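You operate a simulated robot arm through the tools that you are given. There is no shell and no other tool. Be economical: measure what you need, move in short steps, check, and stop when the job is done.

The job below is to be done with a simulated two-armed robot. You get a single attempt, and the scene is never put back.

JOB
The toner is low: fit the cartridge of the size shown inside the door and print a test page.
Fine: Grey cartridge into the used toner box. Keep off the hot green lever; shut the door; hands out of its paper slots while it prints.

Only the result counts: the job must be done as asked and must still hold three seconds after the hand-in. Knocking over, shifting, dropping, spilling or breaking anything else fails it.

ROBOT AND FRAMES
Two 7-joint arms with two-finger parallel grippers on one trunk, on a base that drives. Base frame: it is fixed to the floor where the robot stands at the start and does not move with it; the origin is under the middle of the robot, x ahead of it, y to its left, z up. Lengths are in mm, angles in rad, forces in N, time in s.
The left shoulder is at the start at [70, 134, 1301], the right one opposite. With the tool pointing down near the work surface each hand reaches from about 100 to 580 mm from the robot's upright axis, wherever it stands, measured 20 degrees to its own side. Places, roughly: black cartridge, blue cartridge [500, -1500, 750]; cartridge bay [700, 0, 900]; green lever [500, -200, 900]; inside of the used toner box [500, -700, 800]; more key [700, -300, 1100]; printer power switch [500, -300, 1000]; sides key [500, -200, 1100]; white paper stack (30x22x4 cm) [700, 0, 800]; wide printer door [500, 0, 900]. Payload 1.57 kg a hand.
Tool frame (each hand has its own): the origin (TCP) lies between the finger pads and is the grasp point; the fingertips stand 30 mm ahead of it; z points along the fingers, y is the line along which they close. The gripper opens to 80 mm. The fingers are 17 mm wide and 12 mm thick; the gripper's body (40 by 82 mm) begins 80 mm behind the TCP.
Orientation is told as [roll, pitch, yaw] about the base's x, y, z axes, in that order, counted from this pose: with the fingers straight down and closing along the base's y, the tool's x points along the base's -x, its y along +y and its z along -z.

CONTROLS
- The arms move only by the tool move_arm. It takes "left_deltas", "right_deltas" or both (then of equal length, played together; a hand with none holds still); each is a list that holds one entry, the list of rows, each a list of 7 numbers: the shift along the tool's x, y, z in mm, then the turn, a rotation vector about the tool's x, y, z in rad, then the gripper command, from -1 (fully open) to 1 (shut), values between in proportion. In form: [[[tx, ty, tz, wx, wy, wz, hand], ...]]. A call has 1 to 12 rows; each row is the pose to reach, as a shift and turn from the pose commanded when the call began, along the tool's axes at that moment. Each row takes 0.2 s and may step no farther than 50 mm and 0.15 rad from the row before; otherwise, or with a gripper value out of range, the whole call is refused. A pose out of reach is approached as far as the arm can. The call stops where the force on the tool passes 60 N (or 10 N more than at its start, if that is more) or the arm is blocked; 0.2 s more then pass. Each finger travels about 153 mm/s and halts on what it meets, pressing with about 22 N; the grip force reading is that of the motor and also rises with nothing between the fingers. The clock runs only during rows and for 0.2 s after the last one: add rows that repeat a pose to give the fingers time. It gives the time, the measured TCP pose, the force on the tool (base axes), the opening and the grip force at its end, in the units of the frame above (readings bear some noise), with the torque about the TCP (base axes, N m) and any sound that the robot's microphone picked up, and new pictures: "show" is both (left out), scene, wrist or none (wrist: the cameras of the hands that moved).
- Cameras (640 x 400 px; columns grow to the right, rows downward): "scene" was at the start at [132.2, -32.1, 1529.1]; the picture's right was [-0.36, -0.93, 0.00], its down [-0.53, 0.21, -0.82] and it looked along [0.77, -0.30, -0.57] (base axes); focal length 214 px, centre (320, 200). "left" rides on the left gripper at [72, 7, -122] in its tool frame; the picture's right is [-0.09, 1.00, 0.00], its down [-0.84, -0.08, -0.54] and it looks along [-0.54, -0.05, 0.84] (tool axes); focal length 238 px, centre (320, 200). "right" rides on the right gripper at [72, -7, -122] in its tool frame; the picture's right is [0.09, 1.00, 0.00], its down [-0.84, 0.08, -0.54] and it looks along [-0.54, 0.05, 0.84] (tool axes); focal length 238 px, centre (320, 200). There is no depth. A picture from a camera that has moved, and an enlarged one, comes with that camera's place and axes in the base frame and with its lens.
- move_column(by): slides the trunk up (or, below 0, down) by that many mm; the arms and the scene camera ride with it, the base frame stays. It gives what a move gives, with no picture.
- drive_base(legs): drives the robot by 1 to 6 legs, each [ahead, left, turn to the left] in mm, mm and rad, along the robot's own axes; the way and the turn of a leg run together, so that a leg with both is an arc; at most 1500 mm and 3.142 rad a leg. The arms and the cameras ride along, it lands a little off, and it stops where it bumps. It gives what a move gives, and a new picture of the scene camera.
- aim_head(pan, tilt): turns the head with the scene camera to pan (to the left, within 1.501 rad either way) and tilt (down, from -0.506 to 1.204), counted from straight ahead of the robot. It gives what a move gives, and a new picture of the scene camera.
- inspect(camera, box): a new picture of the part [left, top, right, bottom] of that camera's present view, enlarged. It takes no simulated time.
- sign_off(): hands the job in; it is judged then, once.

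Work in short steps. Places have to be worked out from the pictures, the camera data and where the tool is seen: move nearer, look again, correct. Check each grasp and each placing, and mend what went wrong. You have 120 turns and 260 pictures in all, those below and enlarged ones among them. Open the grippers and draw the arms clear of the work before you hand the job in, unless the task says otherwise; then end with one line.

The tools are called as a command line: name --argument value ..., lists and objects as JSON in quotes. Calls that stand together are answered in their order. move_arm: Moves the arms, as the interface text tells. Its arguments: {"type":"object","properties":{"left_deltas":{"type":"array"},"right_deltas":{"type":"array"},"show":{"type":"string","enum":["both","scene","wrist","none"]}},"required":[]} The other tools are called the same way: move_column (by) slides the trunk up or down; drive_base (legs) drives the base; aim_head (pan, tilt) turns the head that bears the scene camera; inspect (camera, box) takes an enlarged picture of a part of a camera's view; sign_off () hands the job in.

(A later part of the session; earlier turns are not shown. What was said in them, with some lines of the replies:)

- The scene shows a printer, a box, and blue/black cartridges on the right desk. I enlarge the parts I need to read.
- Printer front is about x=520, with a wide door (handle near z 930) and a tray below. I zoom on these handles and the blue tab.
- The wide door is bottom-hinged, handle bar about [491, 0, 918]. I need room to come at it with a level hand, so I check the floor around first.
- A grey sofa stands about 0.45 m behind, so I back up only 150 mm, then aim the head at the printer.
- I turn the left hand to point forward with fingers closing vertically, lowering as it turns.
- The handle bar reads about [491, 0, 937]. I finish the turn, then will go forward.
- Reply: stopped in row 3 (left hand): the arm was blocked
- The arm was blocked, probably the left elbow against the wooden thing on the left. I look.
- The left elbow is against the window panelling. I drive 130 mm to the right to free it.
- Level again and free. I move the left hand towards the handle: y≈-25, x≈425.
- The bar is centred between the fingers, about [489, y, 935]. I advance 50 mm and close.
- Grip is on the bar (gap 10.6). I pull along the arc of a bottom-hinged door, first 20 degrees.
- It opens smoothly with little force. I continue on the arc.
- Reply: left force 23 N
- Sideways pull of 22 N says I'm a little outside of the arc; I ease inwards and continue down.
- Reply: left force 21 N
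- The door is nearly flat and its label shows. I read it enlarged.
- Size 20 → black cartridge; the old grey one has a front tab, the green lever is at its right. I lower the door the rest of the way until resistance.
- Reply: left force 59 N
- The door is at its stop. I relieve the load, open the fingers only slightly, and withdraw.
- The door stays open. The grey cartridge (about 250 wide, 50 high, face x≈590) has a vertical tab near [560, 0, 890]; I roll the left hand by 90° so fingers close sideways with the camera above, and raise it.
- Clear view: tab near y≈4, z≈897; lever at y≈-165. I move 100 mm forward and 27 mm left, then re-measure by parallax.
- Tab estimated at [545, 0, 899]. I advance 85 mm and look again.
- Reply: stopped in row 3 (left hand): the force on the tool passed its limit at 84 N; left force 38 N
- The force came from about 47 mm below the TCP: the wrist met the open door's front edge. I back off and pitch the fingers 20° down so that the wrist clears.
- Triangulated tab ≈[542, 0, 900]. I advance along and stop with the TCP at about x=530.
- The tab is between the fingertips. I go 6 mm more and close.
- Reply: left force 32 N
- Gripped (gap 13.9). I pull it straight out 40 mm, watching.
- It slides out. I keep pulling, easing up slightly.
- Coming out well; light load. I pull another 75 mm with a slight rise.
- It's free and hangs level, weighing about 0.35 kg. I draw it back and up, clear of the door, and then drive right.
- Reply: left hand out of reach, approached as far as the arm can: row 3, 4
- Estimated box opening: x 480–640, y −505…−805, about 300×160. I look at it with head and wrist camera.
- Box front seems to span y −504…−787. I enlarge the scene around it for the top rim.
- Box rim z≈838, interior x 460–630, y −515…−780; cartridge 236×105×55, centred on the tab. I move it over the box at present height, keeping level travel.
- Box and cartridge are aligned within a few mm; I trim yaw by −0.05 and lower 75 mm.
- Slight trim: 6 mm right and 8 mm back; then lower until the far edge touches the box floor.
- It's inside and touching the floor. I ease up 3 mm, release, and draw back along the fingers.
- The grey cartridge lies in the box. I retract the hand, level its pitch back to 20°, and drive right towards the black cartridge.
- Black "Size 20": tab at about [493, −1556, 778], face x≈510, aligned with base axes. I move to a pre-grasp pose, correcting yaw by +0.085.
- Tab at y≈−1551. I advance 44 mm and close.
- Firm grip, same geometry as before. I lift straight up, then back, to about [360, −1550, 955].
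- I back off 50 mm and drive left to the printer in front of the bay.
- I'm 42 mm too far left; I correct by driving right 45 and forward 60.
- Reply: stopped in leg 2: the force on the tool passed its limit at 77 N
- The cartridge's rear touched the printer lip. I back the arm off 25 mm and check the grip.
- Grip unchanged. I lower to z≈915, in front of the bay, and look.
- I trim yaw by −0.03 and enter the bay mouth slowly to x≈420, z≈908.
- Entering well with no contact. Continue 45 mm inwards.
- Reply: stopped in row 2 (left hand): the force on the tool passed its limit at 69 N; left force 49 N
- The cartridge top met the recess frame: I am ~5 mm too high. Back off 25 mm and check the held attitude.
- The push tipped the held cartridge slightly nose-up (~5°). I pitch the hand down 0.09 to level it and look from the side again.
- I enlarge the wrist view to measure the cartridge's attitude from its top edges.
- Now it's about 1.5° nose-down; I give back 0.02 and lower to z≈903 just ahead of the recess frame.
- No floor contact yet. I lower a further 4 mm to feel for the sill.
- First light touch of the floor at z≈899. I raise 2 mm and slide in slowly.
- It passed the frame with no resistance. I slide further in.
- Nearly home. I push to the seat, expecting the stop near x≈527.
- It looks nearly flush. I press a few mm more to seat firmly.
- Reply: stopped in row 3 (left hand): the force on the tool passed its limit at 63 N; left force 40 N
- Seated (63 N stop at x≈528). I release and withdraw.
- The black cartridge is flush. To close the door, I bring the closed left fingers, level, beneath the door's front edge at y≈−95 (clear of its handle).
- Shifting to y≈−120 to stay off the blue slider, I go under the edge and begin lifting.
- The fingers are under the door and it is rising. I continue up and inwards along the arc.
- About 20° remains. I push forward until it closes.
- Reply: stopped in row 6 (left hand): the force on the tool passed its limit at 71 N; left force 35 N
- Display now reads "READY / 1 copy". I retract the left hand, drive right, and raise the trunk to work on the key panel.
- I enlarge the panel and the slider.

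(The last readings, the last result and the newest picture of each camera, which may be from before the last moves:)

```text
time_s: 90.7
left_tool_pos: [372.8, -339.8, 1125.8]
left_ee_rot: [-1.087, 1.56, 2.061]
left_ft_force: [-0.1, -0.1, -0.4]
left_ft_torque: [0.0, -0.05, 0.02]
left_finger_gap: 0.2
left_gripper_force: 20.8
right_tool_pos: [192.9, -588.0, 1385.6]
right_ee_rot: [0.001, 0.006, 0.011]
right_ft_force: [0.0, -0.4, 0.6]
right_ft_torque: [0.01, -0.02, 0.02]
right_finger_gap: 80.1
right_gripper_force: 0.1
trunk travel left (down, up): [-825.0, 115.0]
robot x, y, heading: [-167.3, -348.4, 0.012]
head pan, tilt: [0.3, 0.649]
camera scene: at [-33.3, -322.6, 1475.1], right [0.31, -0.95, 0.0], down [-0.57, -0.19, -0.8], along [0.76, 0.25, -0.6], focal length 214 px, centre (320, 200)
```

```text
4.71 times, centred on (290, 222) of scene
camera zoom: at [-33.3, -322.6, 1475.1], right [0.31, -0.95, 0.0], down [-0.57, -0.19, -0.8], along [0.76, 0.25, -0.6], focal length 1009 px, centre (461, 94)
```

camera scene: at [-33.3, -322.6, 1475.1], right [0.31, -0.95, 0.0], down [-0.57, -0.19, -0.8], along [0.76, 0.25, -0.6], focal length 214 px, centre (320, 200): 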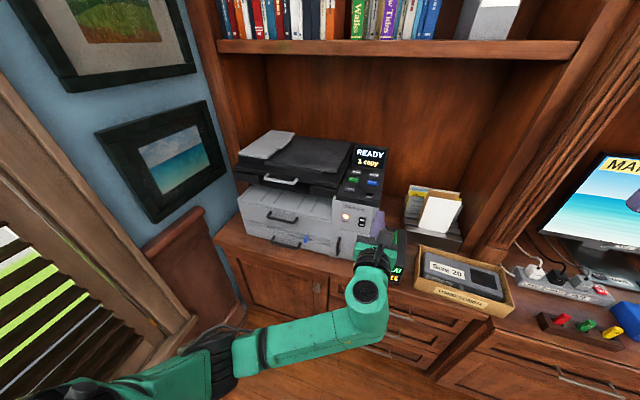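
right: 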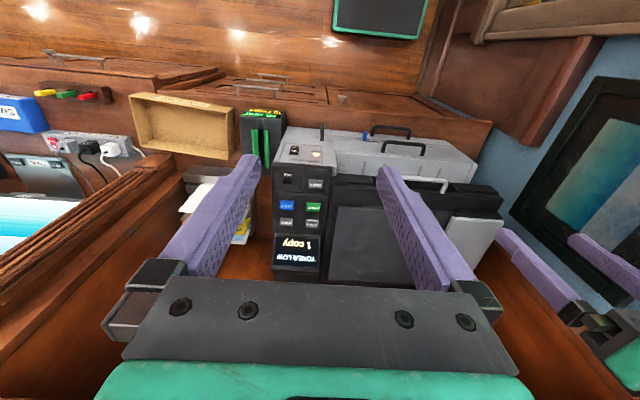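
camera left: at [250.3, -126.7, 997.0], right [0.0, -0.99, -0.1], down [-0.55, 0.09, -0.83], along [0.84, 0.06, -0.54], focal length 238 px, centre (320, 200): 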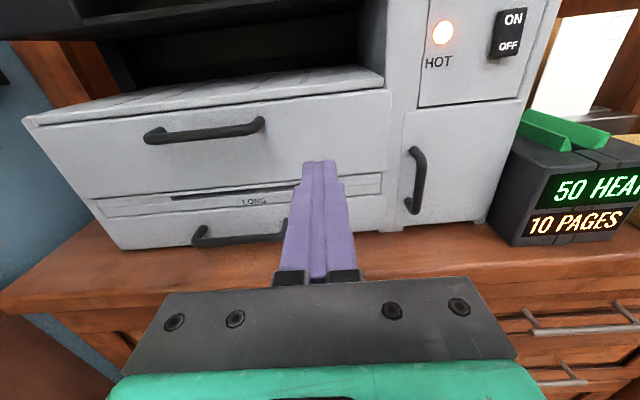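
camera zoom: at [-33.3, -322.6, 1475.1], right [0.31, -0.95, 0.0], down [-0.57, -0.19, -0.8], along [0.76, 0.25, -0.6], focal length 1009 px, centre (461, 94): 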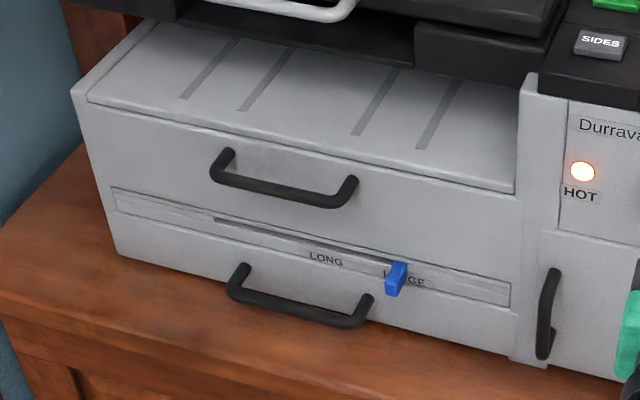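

PRINT key triangulates to about [607, −233, 1084], on a nearly flat panel. I pitch the left hand 60° down with a rise, then drive forward.

move_arm --left_deltas '[[[10, 0, 0, 0, -0.148, 0, 1], [20, 0, 0, 0, -0.296, 0, 1], [30, 0, 0, 0, -0.444, 0, 1], [40, 0, 0, 0, -0.592, 0, 1], [50, 0, 0, 0, -0.74, 0, 1], [60, 0, 0, 0, -0.888, 0, 1], [70, 0, 0, 0, -1.036, 0, 1]]]' --show "none"

drive_base --legs '[[160, 0, 0]]'

inspect --camera "left" --box '[0, 0, 640, 400]'

```text
time_s: 92.2
left_tool_pos: [373.3, -338.9, 1196.3]
left_ee_rot: [-0.013, 0.527, -3.139]
left_ft_force: [0.1, -0.8, -0.4]
left_ft_torque: [0.02, -0.02, 0.0]
left_finger_gap: 0.3
left_gripper_force: 21.3
right_tool_pos: [192.3, -587.1, 1384.1]
right_ee_rot: [-0.001, 0.006, 0.01]
right_ft_force: [-0.3, -0.6, 0.7]
right_ft_torque: [-0.03, 0.01, -0.01]
right_finger_gap: 79.9
right_gripper_force: 0.1
trunk travel left (down, up): [-825.0, 115.0]
robot x, y, heading: [-164.3, -351.1, 0.015]
head pan, tilt: [0.3, 0.649]
```

```text
time_s: 93.7
left_tool_pos: [524.2, -337.8, 1197.0]
left_ee_rot: [-0.014, 0.531, -3.142]
left_ft_force: [-0.7, 0.7, -0.5]
left_ft_torque: [0.01, 0.0, -0.01]
left_finger_gap: 0.0
left_gripper_force: 21.0
right_tool_pos: [344.5, -586.7, 1385.1]
right_ee_rot: [-0.001, 0.002, 0.013]
right_ft_force: [0.1, -0.4, -0.6]
right_ft_torque: [0.02, -0.03, 0.03]
right_finger_gap: 79.7
right_gripper_force: 0.0
trunk travel left (down, up): [-825.0, 115.0]
robot x, y, heading: [-14.3, -347.5, 0.012]
head pan, tilt: [0.3, 0.649]
camera scene: at [118.6, -320.2, 1475.5], right [0.31, -0.95, 0.0], down [-0.57, -0.19, -0.8], along [0.76, 0.25, -0.6], focal length 214 px, centre (320, 200)
```

scene: 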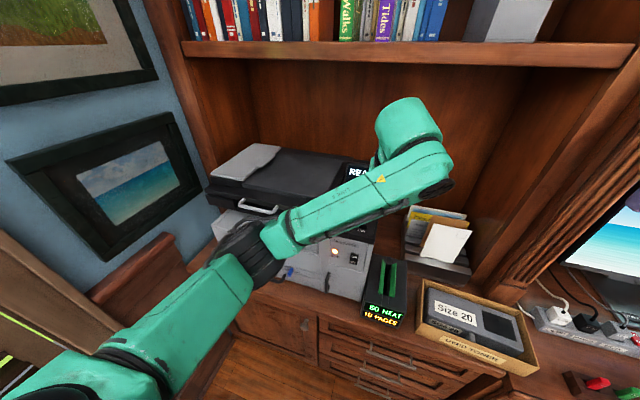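

```text
1.00 times, centred on (320, 200) of left (not enlarged: the box is as wide or as high as the picture)
camera zoom: at [526.4, -346.2, 1337.2], right [-0.07, -1.0, -0.06], down [-1.0, 0.07, 0.04], along [-0.04, 0.06, -1.0], focal length 238 px, centre (320, 200)
```

zoom: 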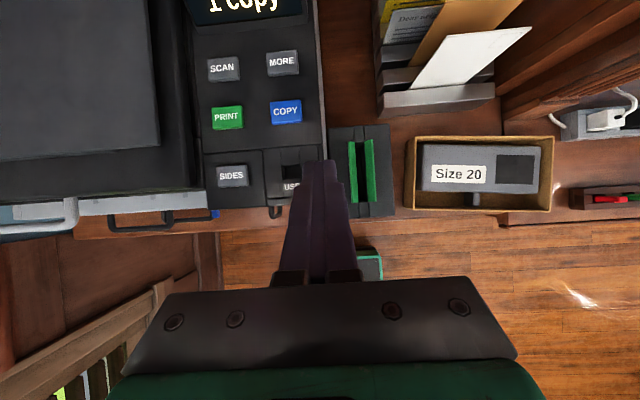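

PRINT key by overhead view: [610, −240, 1088]. I move over it, stopping ~25 mm above.

move_arm --left_deltas '[[[0, -45, 0, 0, 0, 0, 1], [10, -85, 15, 0, 0, 0, 1], [22, -99, 45, 0, 0, 0, 1], [32, -99, 80, 0, 0, 0, 1]]]'

```text
time_s: 94.7
left_tool_pos: [597.5, -240.1, 1142.2]
left_ee_rot: [-0.012, 0.527, -3.139]
left_ft_force: [-0.1, -0.9, -0.6]
left_ft_torque: [0.02, 0.01, 0.0]
left_finger_gap: 0.1
left_gripper_force: 21.5
right_tool_pos: [349.8, -586.9, 1384.2]
right_ee_rot: [0.0, 0.004, 0.012]
right_ft_force: [-0.1, -0.2, -0.3]
right_ft_torque: [0.05, 0.03, -0.01]
right_finger_gap: 80.2
right_gripper_force: 0.1
trunk travel left (down, up): [-825.0, 115.0]
robot x, y, heading: [-9.6, -348.3, 0.013]
head pan, tilt: [0.3, 0.649]
camera scene: at [124.4, -320.9, 1474.9], right [0.31, -0.95, 0.0], down [-0.58, -0.19, -0.8], along [0.76, 0.25, -0.61], focal length 214 px, centre (320, 200)
camera left: at [601.1, -249.4, 1282.9], right [-0.07, -1.0, -0.06], down [-1.0, 0.07, 0.05], along [-0.04, 0.06, -1.0], focal length 238 px, centre (320, 200)
```

scene: 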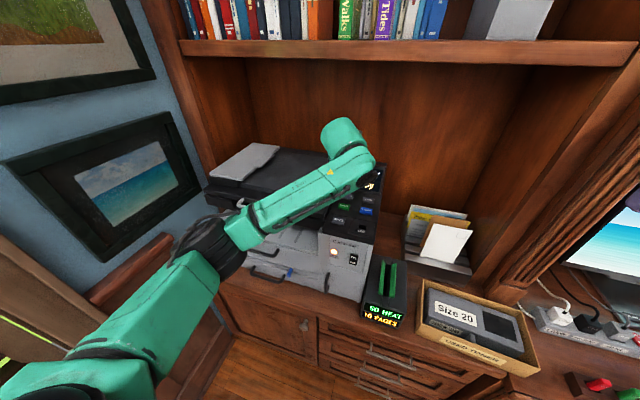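
left: 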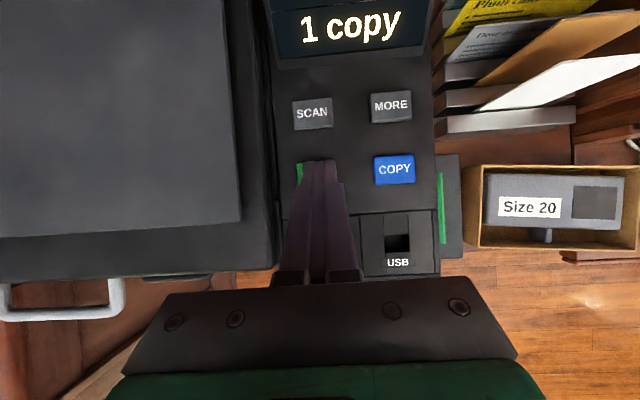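

Tip is over PRINT (4 mm off in y). I correct and go straight down close to the key, then gently press.

move_arm --left_deltas '[[[-6, -3, 10, 0, 0, 0, 1], [-11, -3, 19, 0, 0, 0, 1], [-13, -3, 22.5, 0, 0, 0, 1]]]' --show "wrist"

```text
time_s: 95.5
left_tool_pos: [596.2, -236.7, 1117.6]
left_ee_rot: [-0.012, 0.529, -3.141]
left_ft_force: [0.4, -0.5, -1.0]
left_ft_torque: [0.0, 0.01, 0.01]
left_finger_gap: 0.0
left_gripper_force: 21.1
right_tool_pos: [347.2, -586.6, 1385.4]
right_ee_rot: [-0.001, 0.004, 0.014]
right_ft_force: [-0.3, 0.2, -0.2]
right_ft_torque: [0.02, 0.02, 0.0]
right_finger_gap: 80.2
right_gripper_force: 0.1
trunk travel left (down, up): [-825.0, 115.0]
robot x, y, heading: [-7.8, -351.9, 0.015]
head pan, tilt: [0.3, 0.649]
camera left: at [597.6, -243.8, 1258.5], right [-0.07, -1.0, -0.06], down [-1.0, 0.07, 0.05], along [-0.04, 0.06, -1.0], focal length 238 px, centre (320, 200)
```

left: 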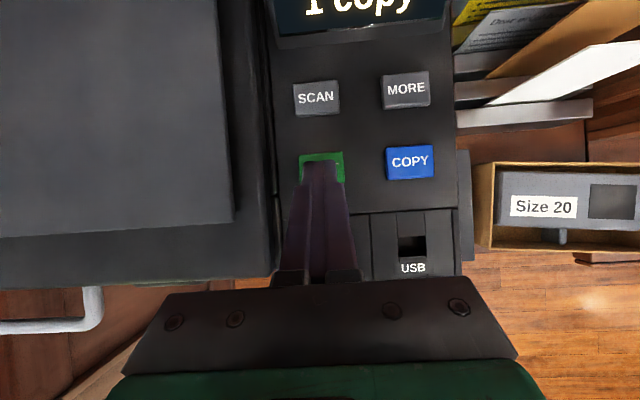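

Centred on the green key, just above it. I press in small steps.

move_arm --left_deltas '[[[-1.5, 0, 2.6, 0, 0, 0, 1], [-3, 0, 5.2, 0, 0, 0, 1], [-4, 0, 6.9, 0, 0, 0, 1]]]' --show "wrist"

```text
time_s: 96.2
left_tool_pos: [595.0, -234.9, 1111.1]
left_ee_rot: [-0.013, 0.53, -3.141]
left_ft_force: [0.5, 0.3, 2.1]
left_ft_torque: [0.0, -0.07, -0.01]
left_finger_gap: 0.0
left_gripper_force: 21.2
right_tool_pos: [347.7, -584.9, 1384.6]
right_ee_rot: [0.0, 0.003, 0.013]
right_ft_force: [0.0, -0.1, -0.1]
right_ft_torque: [0.01, 0.01, 0.0]
right_finger_gap: 80.0
right_gripper_force: 0.1
trunk travel left (down, up): [-825.0, 115.0]
robot x, y, heading: [-11.7, -345.5, 0.018]
head pan, tilt: [0.3, 0.649]
heard: click
camera left: at [596.9, -243.3, 1250.3], right [-0.07, -1.0, -0.06], down [-1.0, 0.07, 0.05], along [-0.04, 0.06, -1.0], focal length 238 px, centre (320, 200)
```

left: 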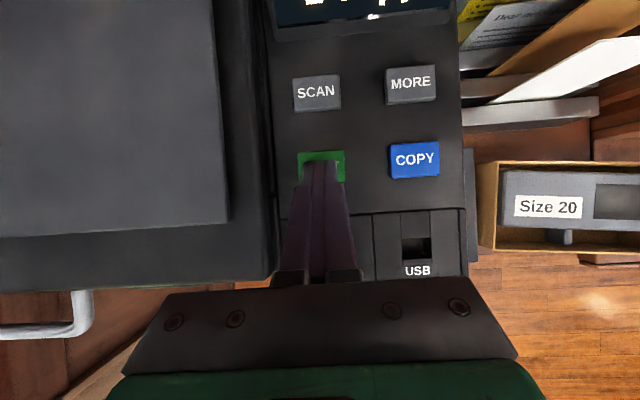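

A click was heard. I lift straight off and away from the keys, then look at the display.

move_arm --left_deltas '[[[15, 0, -26, 0, 0, 0, 1], [30, 0, -52, 0, 0, 0, 1], [35, 0, -80, 0, 0, 0, 1], [20, 0, -120, 0, 0, 0, 1]]]'

```text
time_s: 97.2
left_tool_pos: [547.5, -236.2, 1223.4]
left_ee_rot: [-0.014, 0.531, -3.14]
left_ft_force: [-0.5, -0.3, -0.5]
left_ft_torque: [0.03, -0.03, 0.01]
left_finger_gap: 0.1
left_gripper_force: 21.5
right_tool_pos: [345.6, -586.0, 1385.5]
right_ee_rot: [0.0, 0.002, 0.011]
right_ft_force: [1.0, 0.1, -0.8]
right_ft_torque: [0.0, -0.01, 0.0]
right_finger_gap: 80.0
right_gripper_force: 0.0
trunk travel left (down, up): [-825.0, 115.0]
robot x, y, heading: [-8.9, -348.8, 0.018]
head pan, tilt: [0.3, 0.649]
camera scene: at [120.3, -319.6, 1475.3], right [0.31, -0.95, 0.0], down [-0.57, -0.19, -0.8], along [0.76, 0.25, -0.6], focal length 214 px, centre (320, 200)
camera left: at [549.7, -244.5, 1364.6], right [-0.07, -1.0, -0.06], down [-1.0, 0.07, 0.04], along [-0.04, 0.06, -1.0], focal length 238 px, centre (320, 200)
```

scene: 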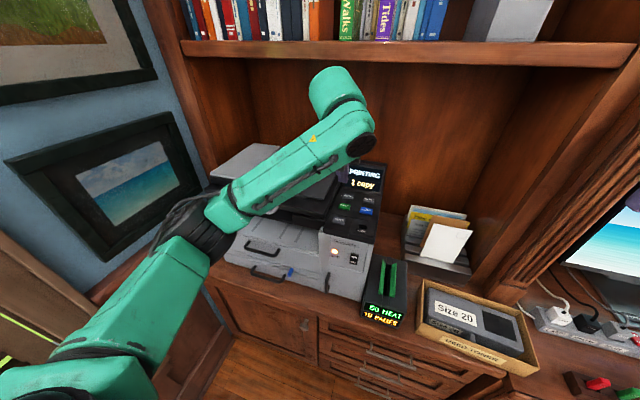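
left: 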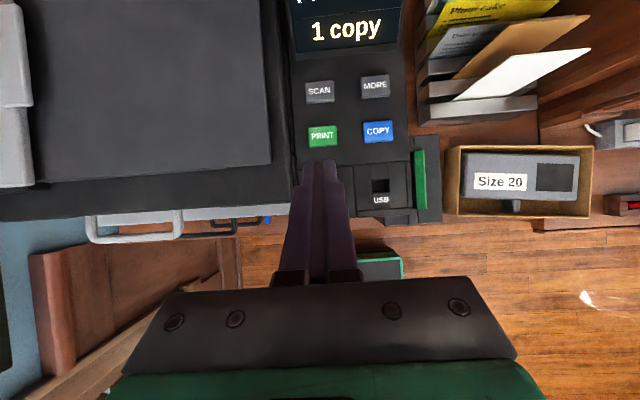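

The display says "PRINTING". I back the robot off, clear of the printer, opening the gripper, and wait for the page.

drive_base --legs '[[-150, 0, 0]]'

move_arm --left_deltas '[[[0, 20, -20, 0, 0, 0, -1], [0, 50, -20, 0, 0, 0, -1], [0, 80, -20, 0, 0, 0, -1], [0, 80, -20, 0, 0, 0, -1], [0, 80, -20, 0, 0, 0, -1], [0, 80, -20, 0, 0, 0, -1], [0, 80, -20, 0, 0, 0, -1], [0, 80, -20, 0, 0, 0, -1], [0, 80, -20, 0, 0, 0, -1], [0, 80, -20, 0, 0, 0, -1]]]' --show "scene"

inspect --camera "scene" --box '[230, 120, 400, 270]'

```text
time_s: 98.6
left_tool_pos: [401.6, -236.3, 1222.1]
left_ee_rot: [-0.012, 0.525, -3.137]
left_ft_force: [0.4, 0.1, -0.5]
left_ft_torque: [0.02, 0.01, 0.03]
left_finger_gap: 0.1
left_gripper_force: 21.3
right_tool_pos: [200.4, -587.1, 1382.8]
right_ee_rot: [0.0, 0.008, 0.014]
right_ft_force: [0.5, -0.2, 0.1]
right_ft_torque: [0.0, 0.04, 0.03]
right_finger_gap: 80.0
right_gripper_force: 0.0
trunk travel left (down, up): [-825.0, 115.0]
robot x, y, heading: [-159.4, -350.6, 0.019]
head pan, tilt: [0.3, 0.649]
camera scene: at [-25.2, -322.3, 1474.7], right [0.31, -0.95, 0.0], down [-0.58, -0.19, -0.8], along [0.75, 0.25, -0.61], focal length 214 px, centre (320, 200)
```

scene: 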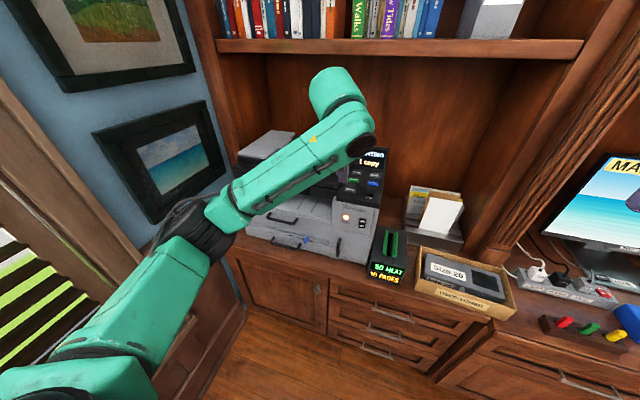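

```text
time_s: 100.8
left_tool_pos: [388.2, -319.7, 1242.4]
left_ee_rot: [-0.011, 0.528, -3.137]
left_ft_force: [0.4, -0.1, -0.8]
left_ft_torque: [0.03, -0.04, 0.01]
left_finger_gap: 80.1
left_gripper_force: 0.1
right_tool_pos: [196.6, -587.8, 1385.7]
right_ee_rot: [0.0, 0.008, 0.014]
right_ft_force: [0.0, 1.0, -0.2]
right_ft_torque: [-0.01, -0.02, 0.02]
right_finger_gap: 80.0
right_gripper_force: 0.0
trunk travel left (down, up): [-825.0, 115.0]
robot x, y, heading: [-161.7, -351.0, 0.016]
head pan, tilt: [0.3, 0.649]
camera scene: at [-28.9, -322.3, 1475.1], right [0.31, -0.95, 0.0], down [-0.57, -0.19, -0.8], along [0.76, 0.25, -0.6], focal length 214 px, centre (320, 200)
```

scene: 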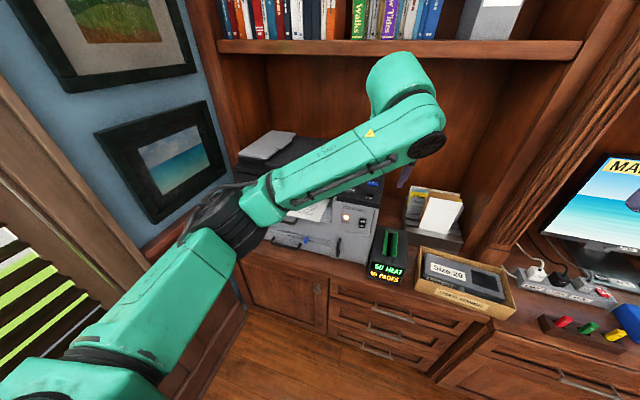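

```text
2.67 times, centred on (315, 195) of scene
camera zoom: at [-28.9, -322.3, 1475.1], right [0.31, -0.95, 0.0], down [-0.57, -0.19, -0.8], along [0.76, 0.25, -0.6], focal length 572 px, centre (333, 213)
```

zoom: 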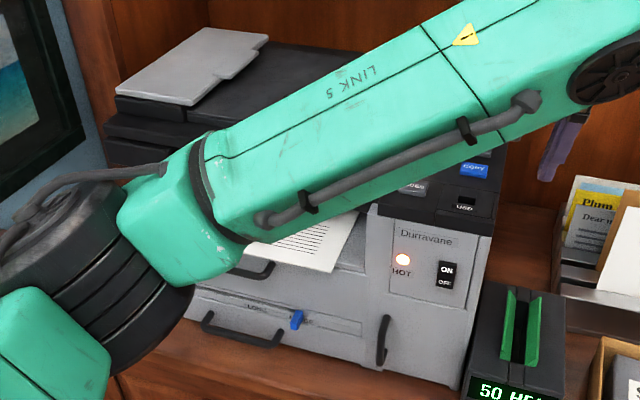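

A printed page is out. I drive right to clear the arm and check the display.

drive_base --legs '[[0, -250, 0]]'

aim_head --pan 0.65 --tilt 0.6

inspect --camera "scene" --box '[180, 120, 400, 280]'

```text
time_s: 102.7
left_tool_pos: [392.6, -563.4, 1241.7]
left_ee_rot: [-0.011, 0.527, -3.134]
left_ft_force: [0.3, 0.3, -0.4]
left_ft_torque: [-0.01, -0.02, 0.0]
left_finger_gap: 79.9
left_gripper_force: 0.0
right_tool_pos: [202.8, -831.2, 1386.5]
right_ee_rot: [-0.004, 0.006, 0.017]
right_ft_force: [-0.1, 0.4, 0.1]
right_ft_torque: [-0.03, -0.02, 0.0]
right_finger_gap: 80.0
right_gripper_force: 0.1
trunk travel left (down, up): [-825.0, 115.0]
robot x, y, heading: [-157.7, -598.3, 0.023]
head pan, tilt: [0.3, 0.649]
camera scene: at [-24.3, -567.9, 1475.1], right [0.32, -0.95, 0.0], down [-0.57, -0.19, -0.8], along [0.76, 0.25, -0.61], focal length 214 px, centre (320, 200)
```

scene: 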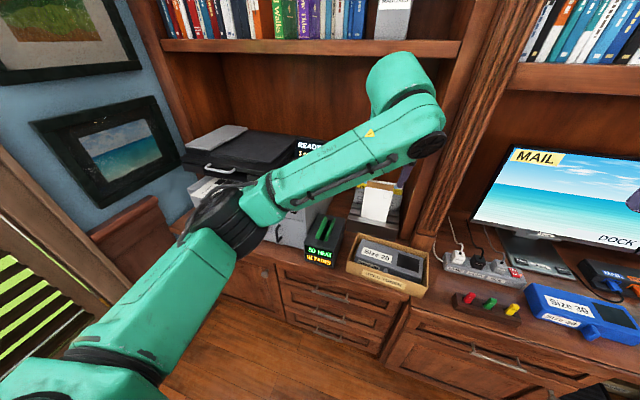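

```text
time_s: 103.5
left_tool_pos: [392.2, -567.9, 1240.5]
left_ee_rot: [-0.015, 0.529, -3.133]
left_ft_force: [1.1, 0.0, -0.2]
left_ft_torque: [0.03, 0.01, 0.0]
left_finger_gap: 80.0
left_gripper_force: 0.1
right_tool_pos: [203.5, -836.2, 1384.9]
right_ee_rot: [0.0, 0.004, 0.016]
right_ft_force: [0.5, -0.7, 0.5]
right_ft_torque: [0.02, 0.01, 0.01]
right_finger_gap: 79.8
right_gripper_force: 0.0
trunk travel left (down, up): [-825.0, 115.0]
robot x, y, heading: [-158.3, -602.6, 0.022]
head pan, tilt: [0.649, 0.6]
camera scene: at [-37.2, -544.6, 1479.4], right [0.62, -0.78, 0.0], down [-0.44, -0.35, -0.83], along [0.65, 0.51, -0.56], focal length 214 px, centre (320, 200)
```

scene: 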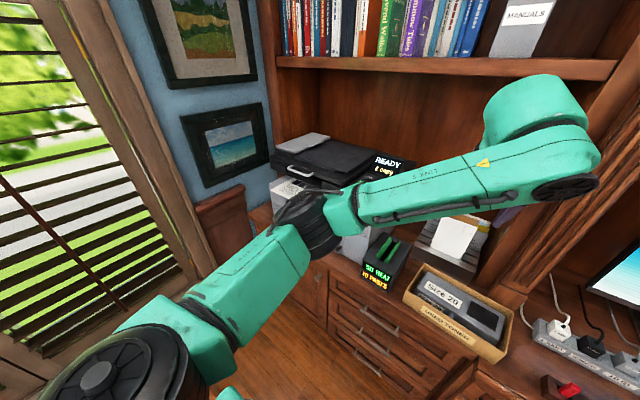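

```text
2.50 times, centred on (290, 200) of scene
camera zoom: at [-37.2, -544.6, 1479.4], right [0.62, -0.78, 0.0], down [-0.44, -0.35, -0.83], along [0.65, 0.51, -0.56], focal length 536 px, centre (395, 200)
```

zoom: 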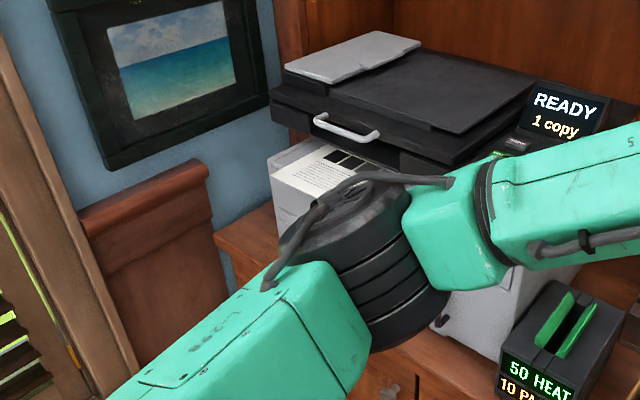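

The page is printed with READY on the display, the door is shut, the grey cartridge is in the box, the grippers are open and the arms are clear. I hand in.

sign_off

```text
The job is handed in.
```

The black Size 20 cartridge is fitted, the old grey one is in the used toner box, the door is shut, and the test page printed; the printer shows READY.
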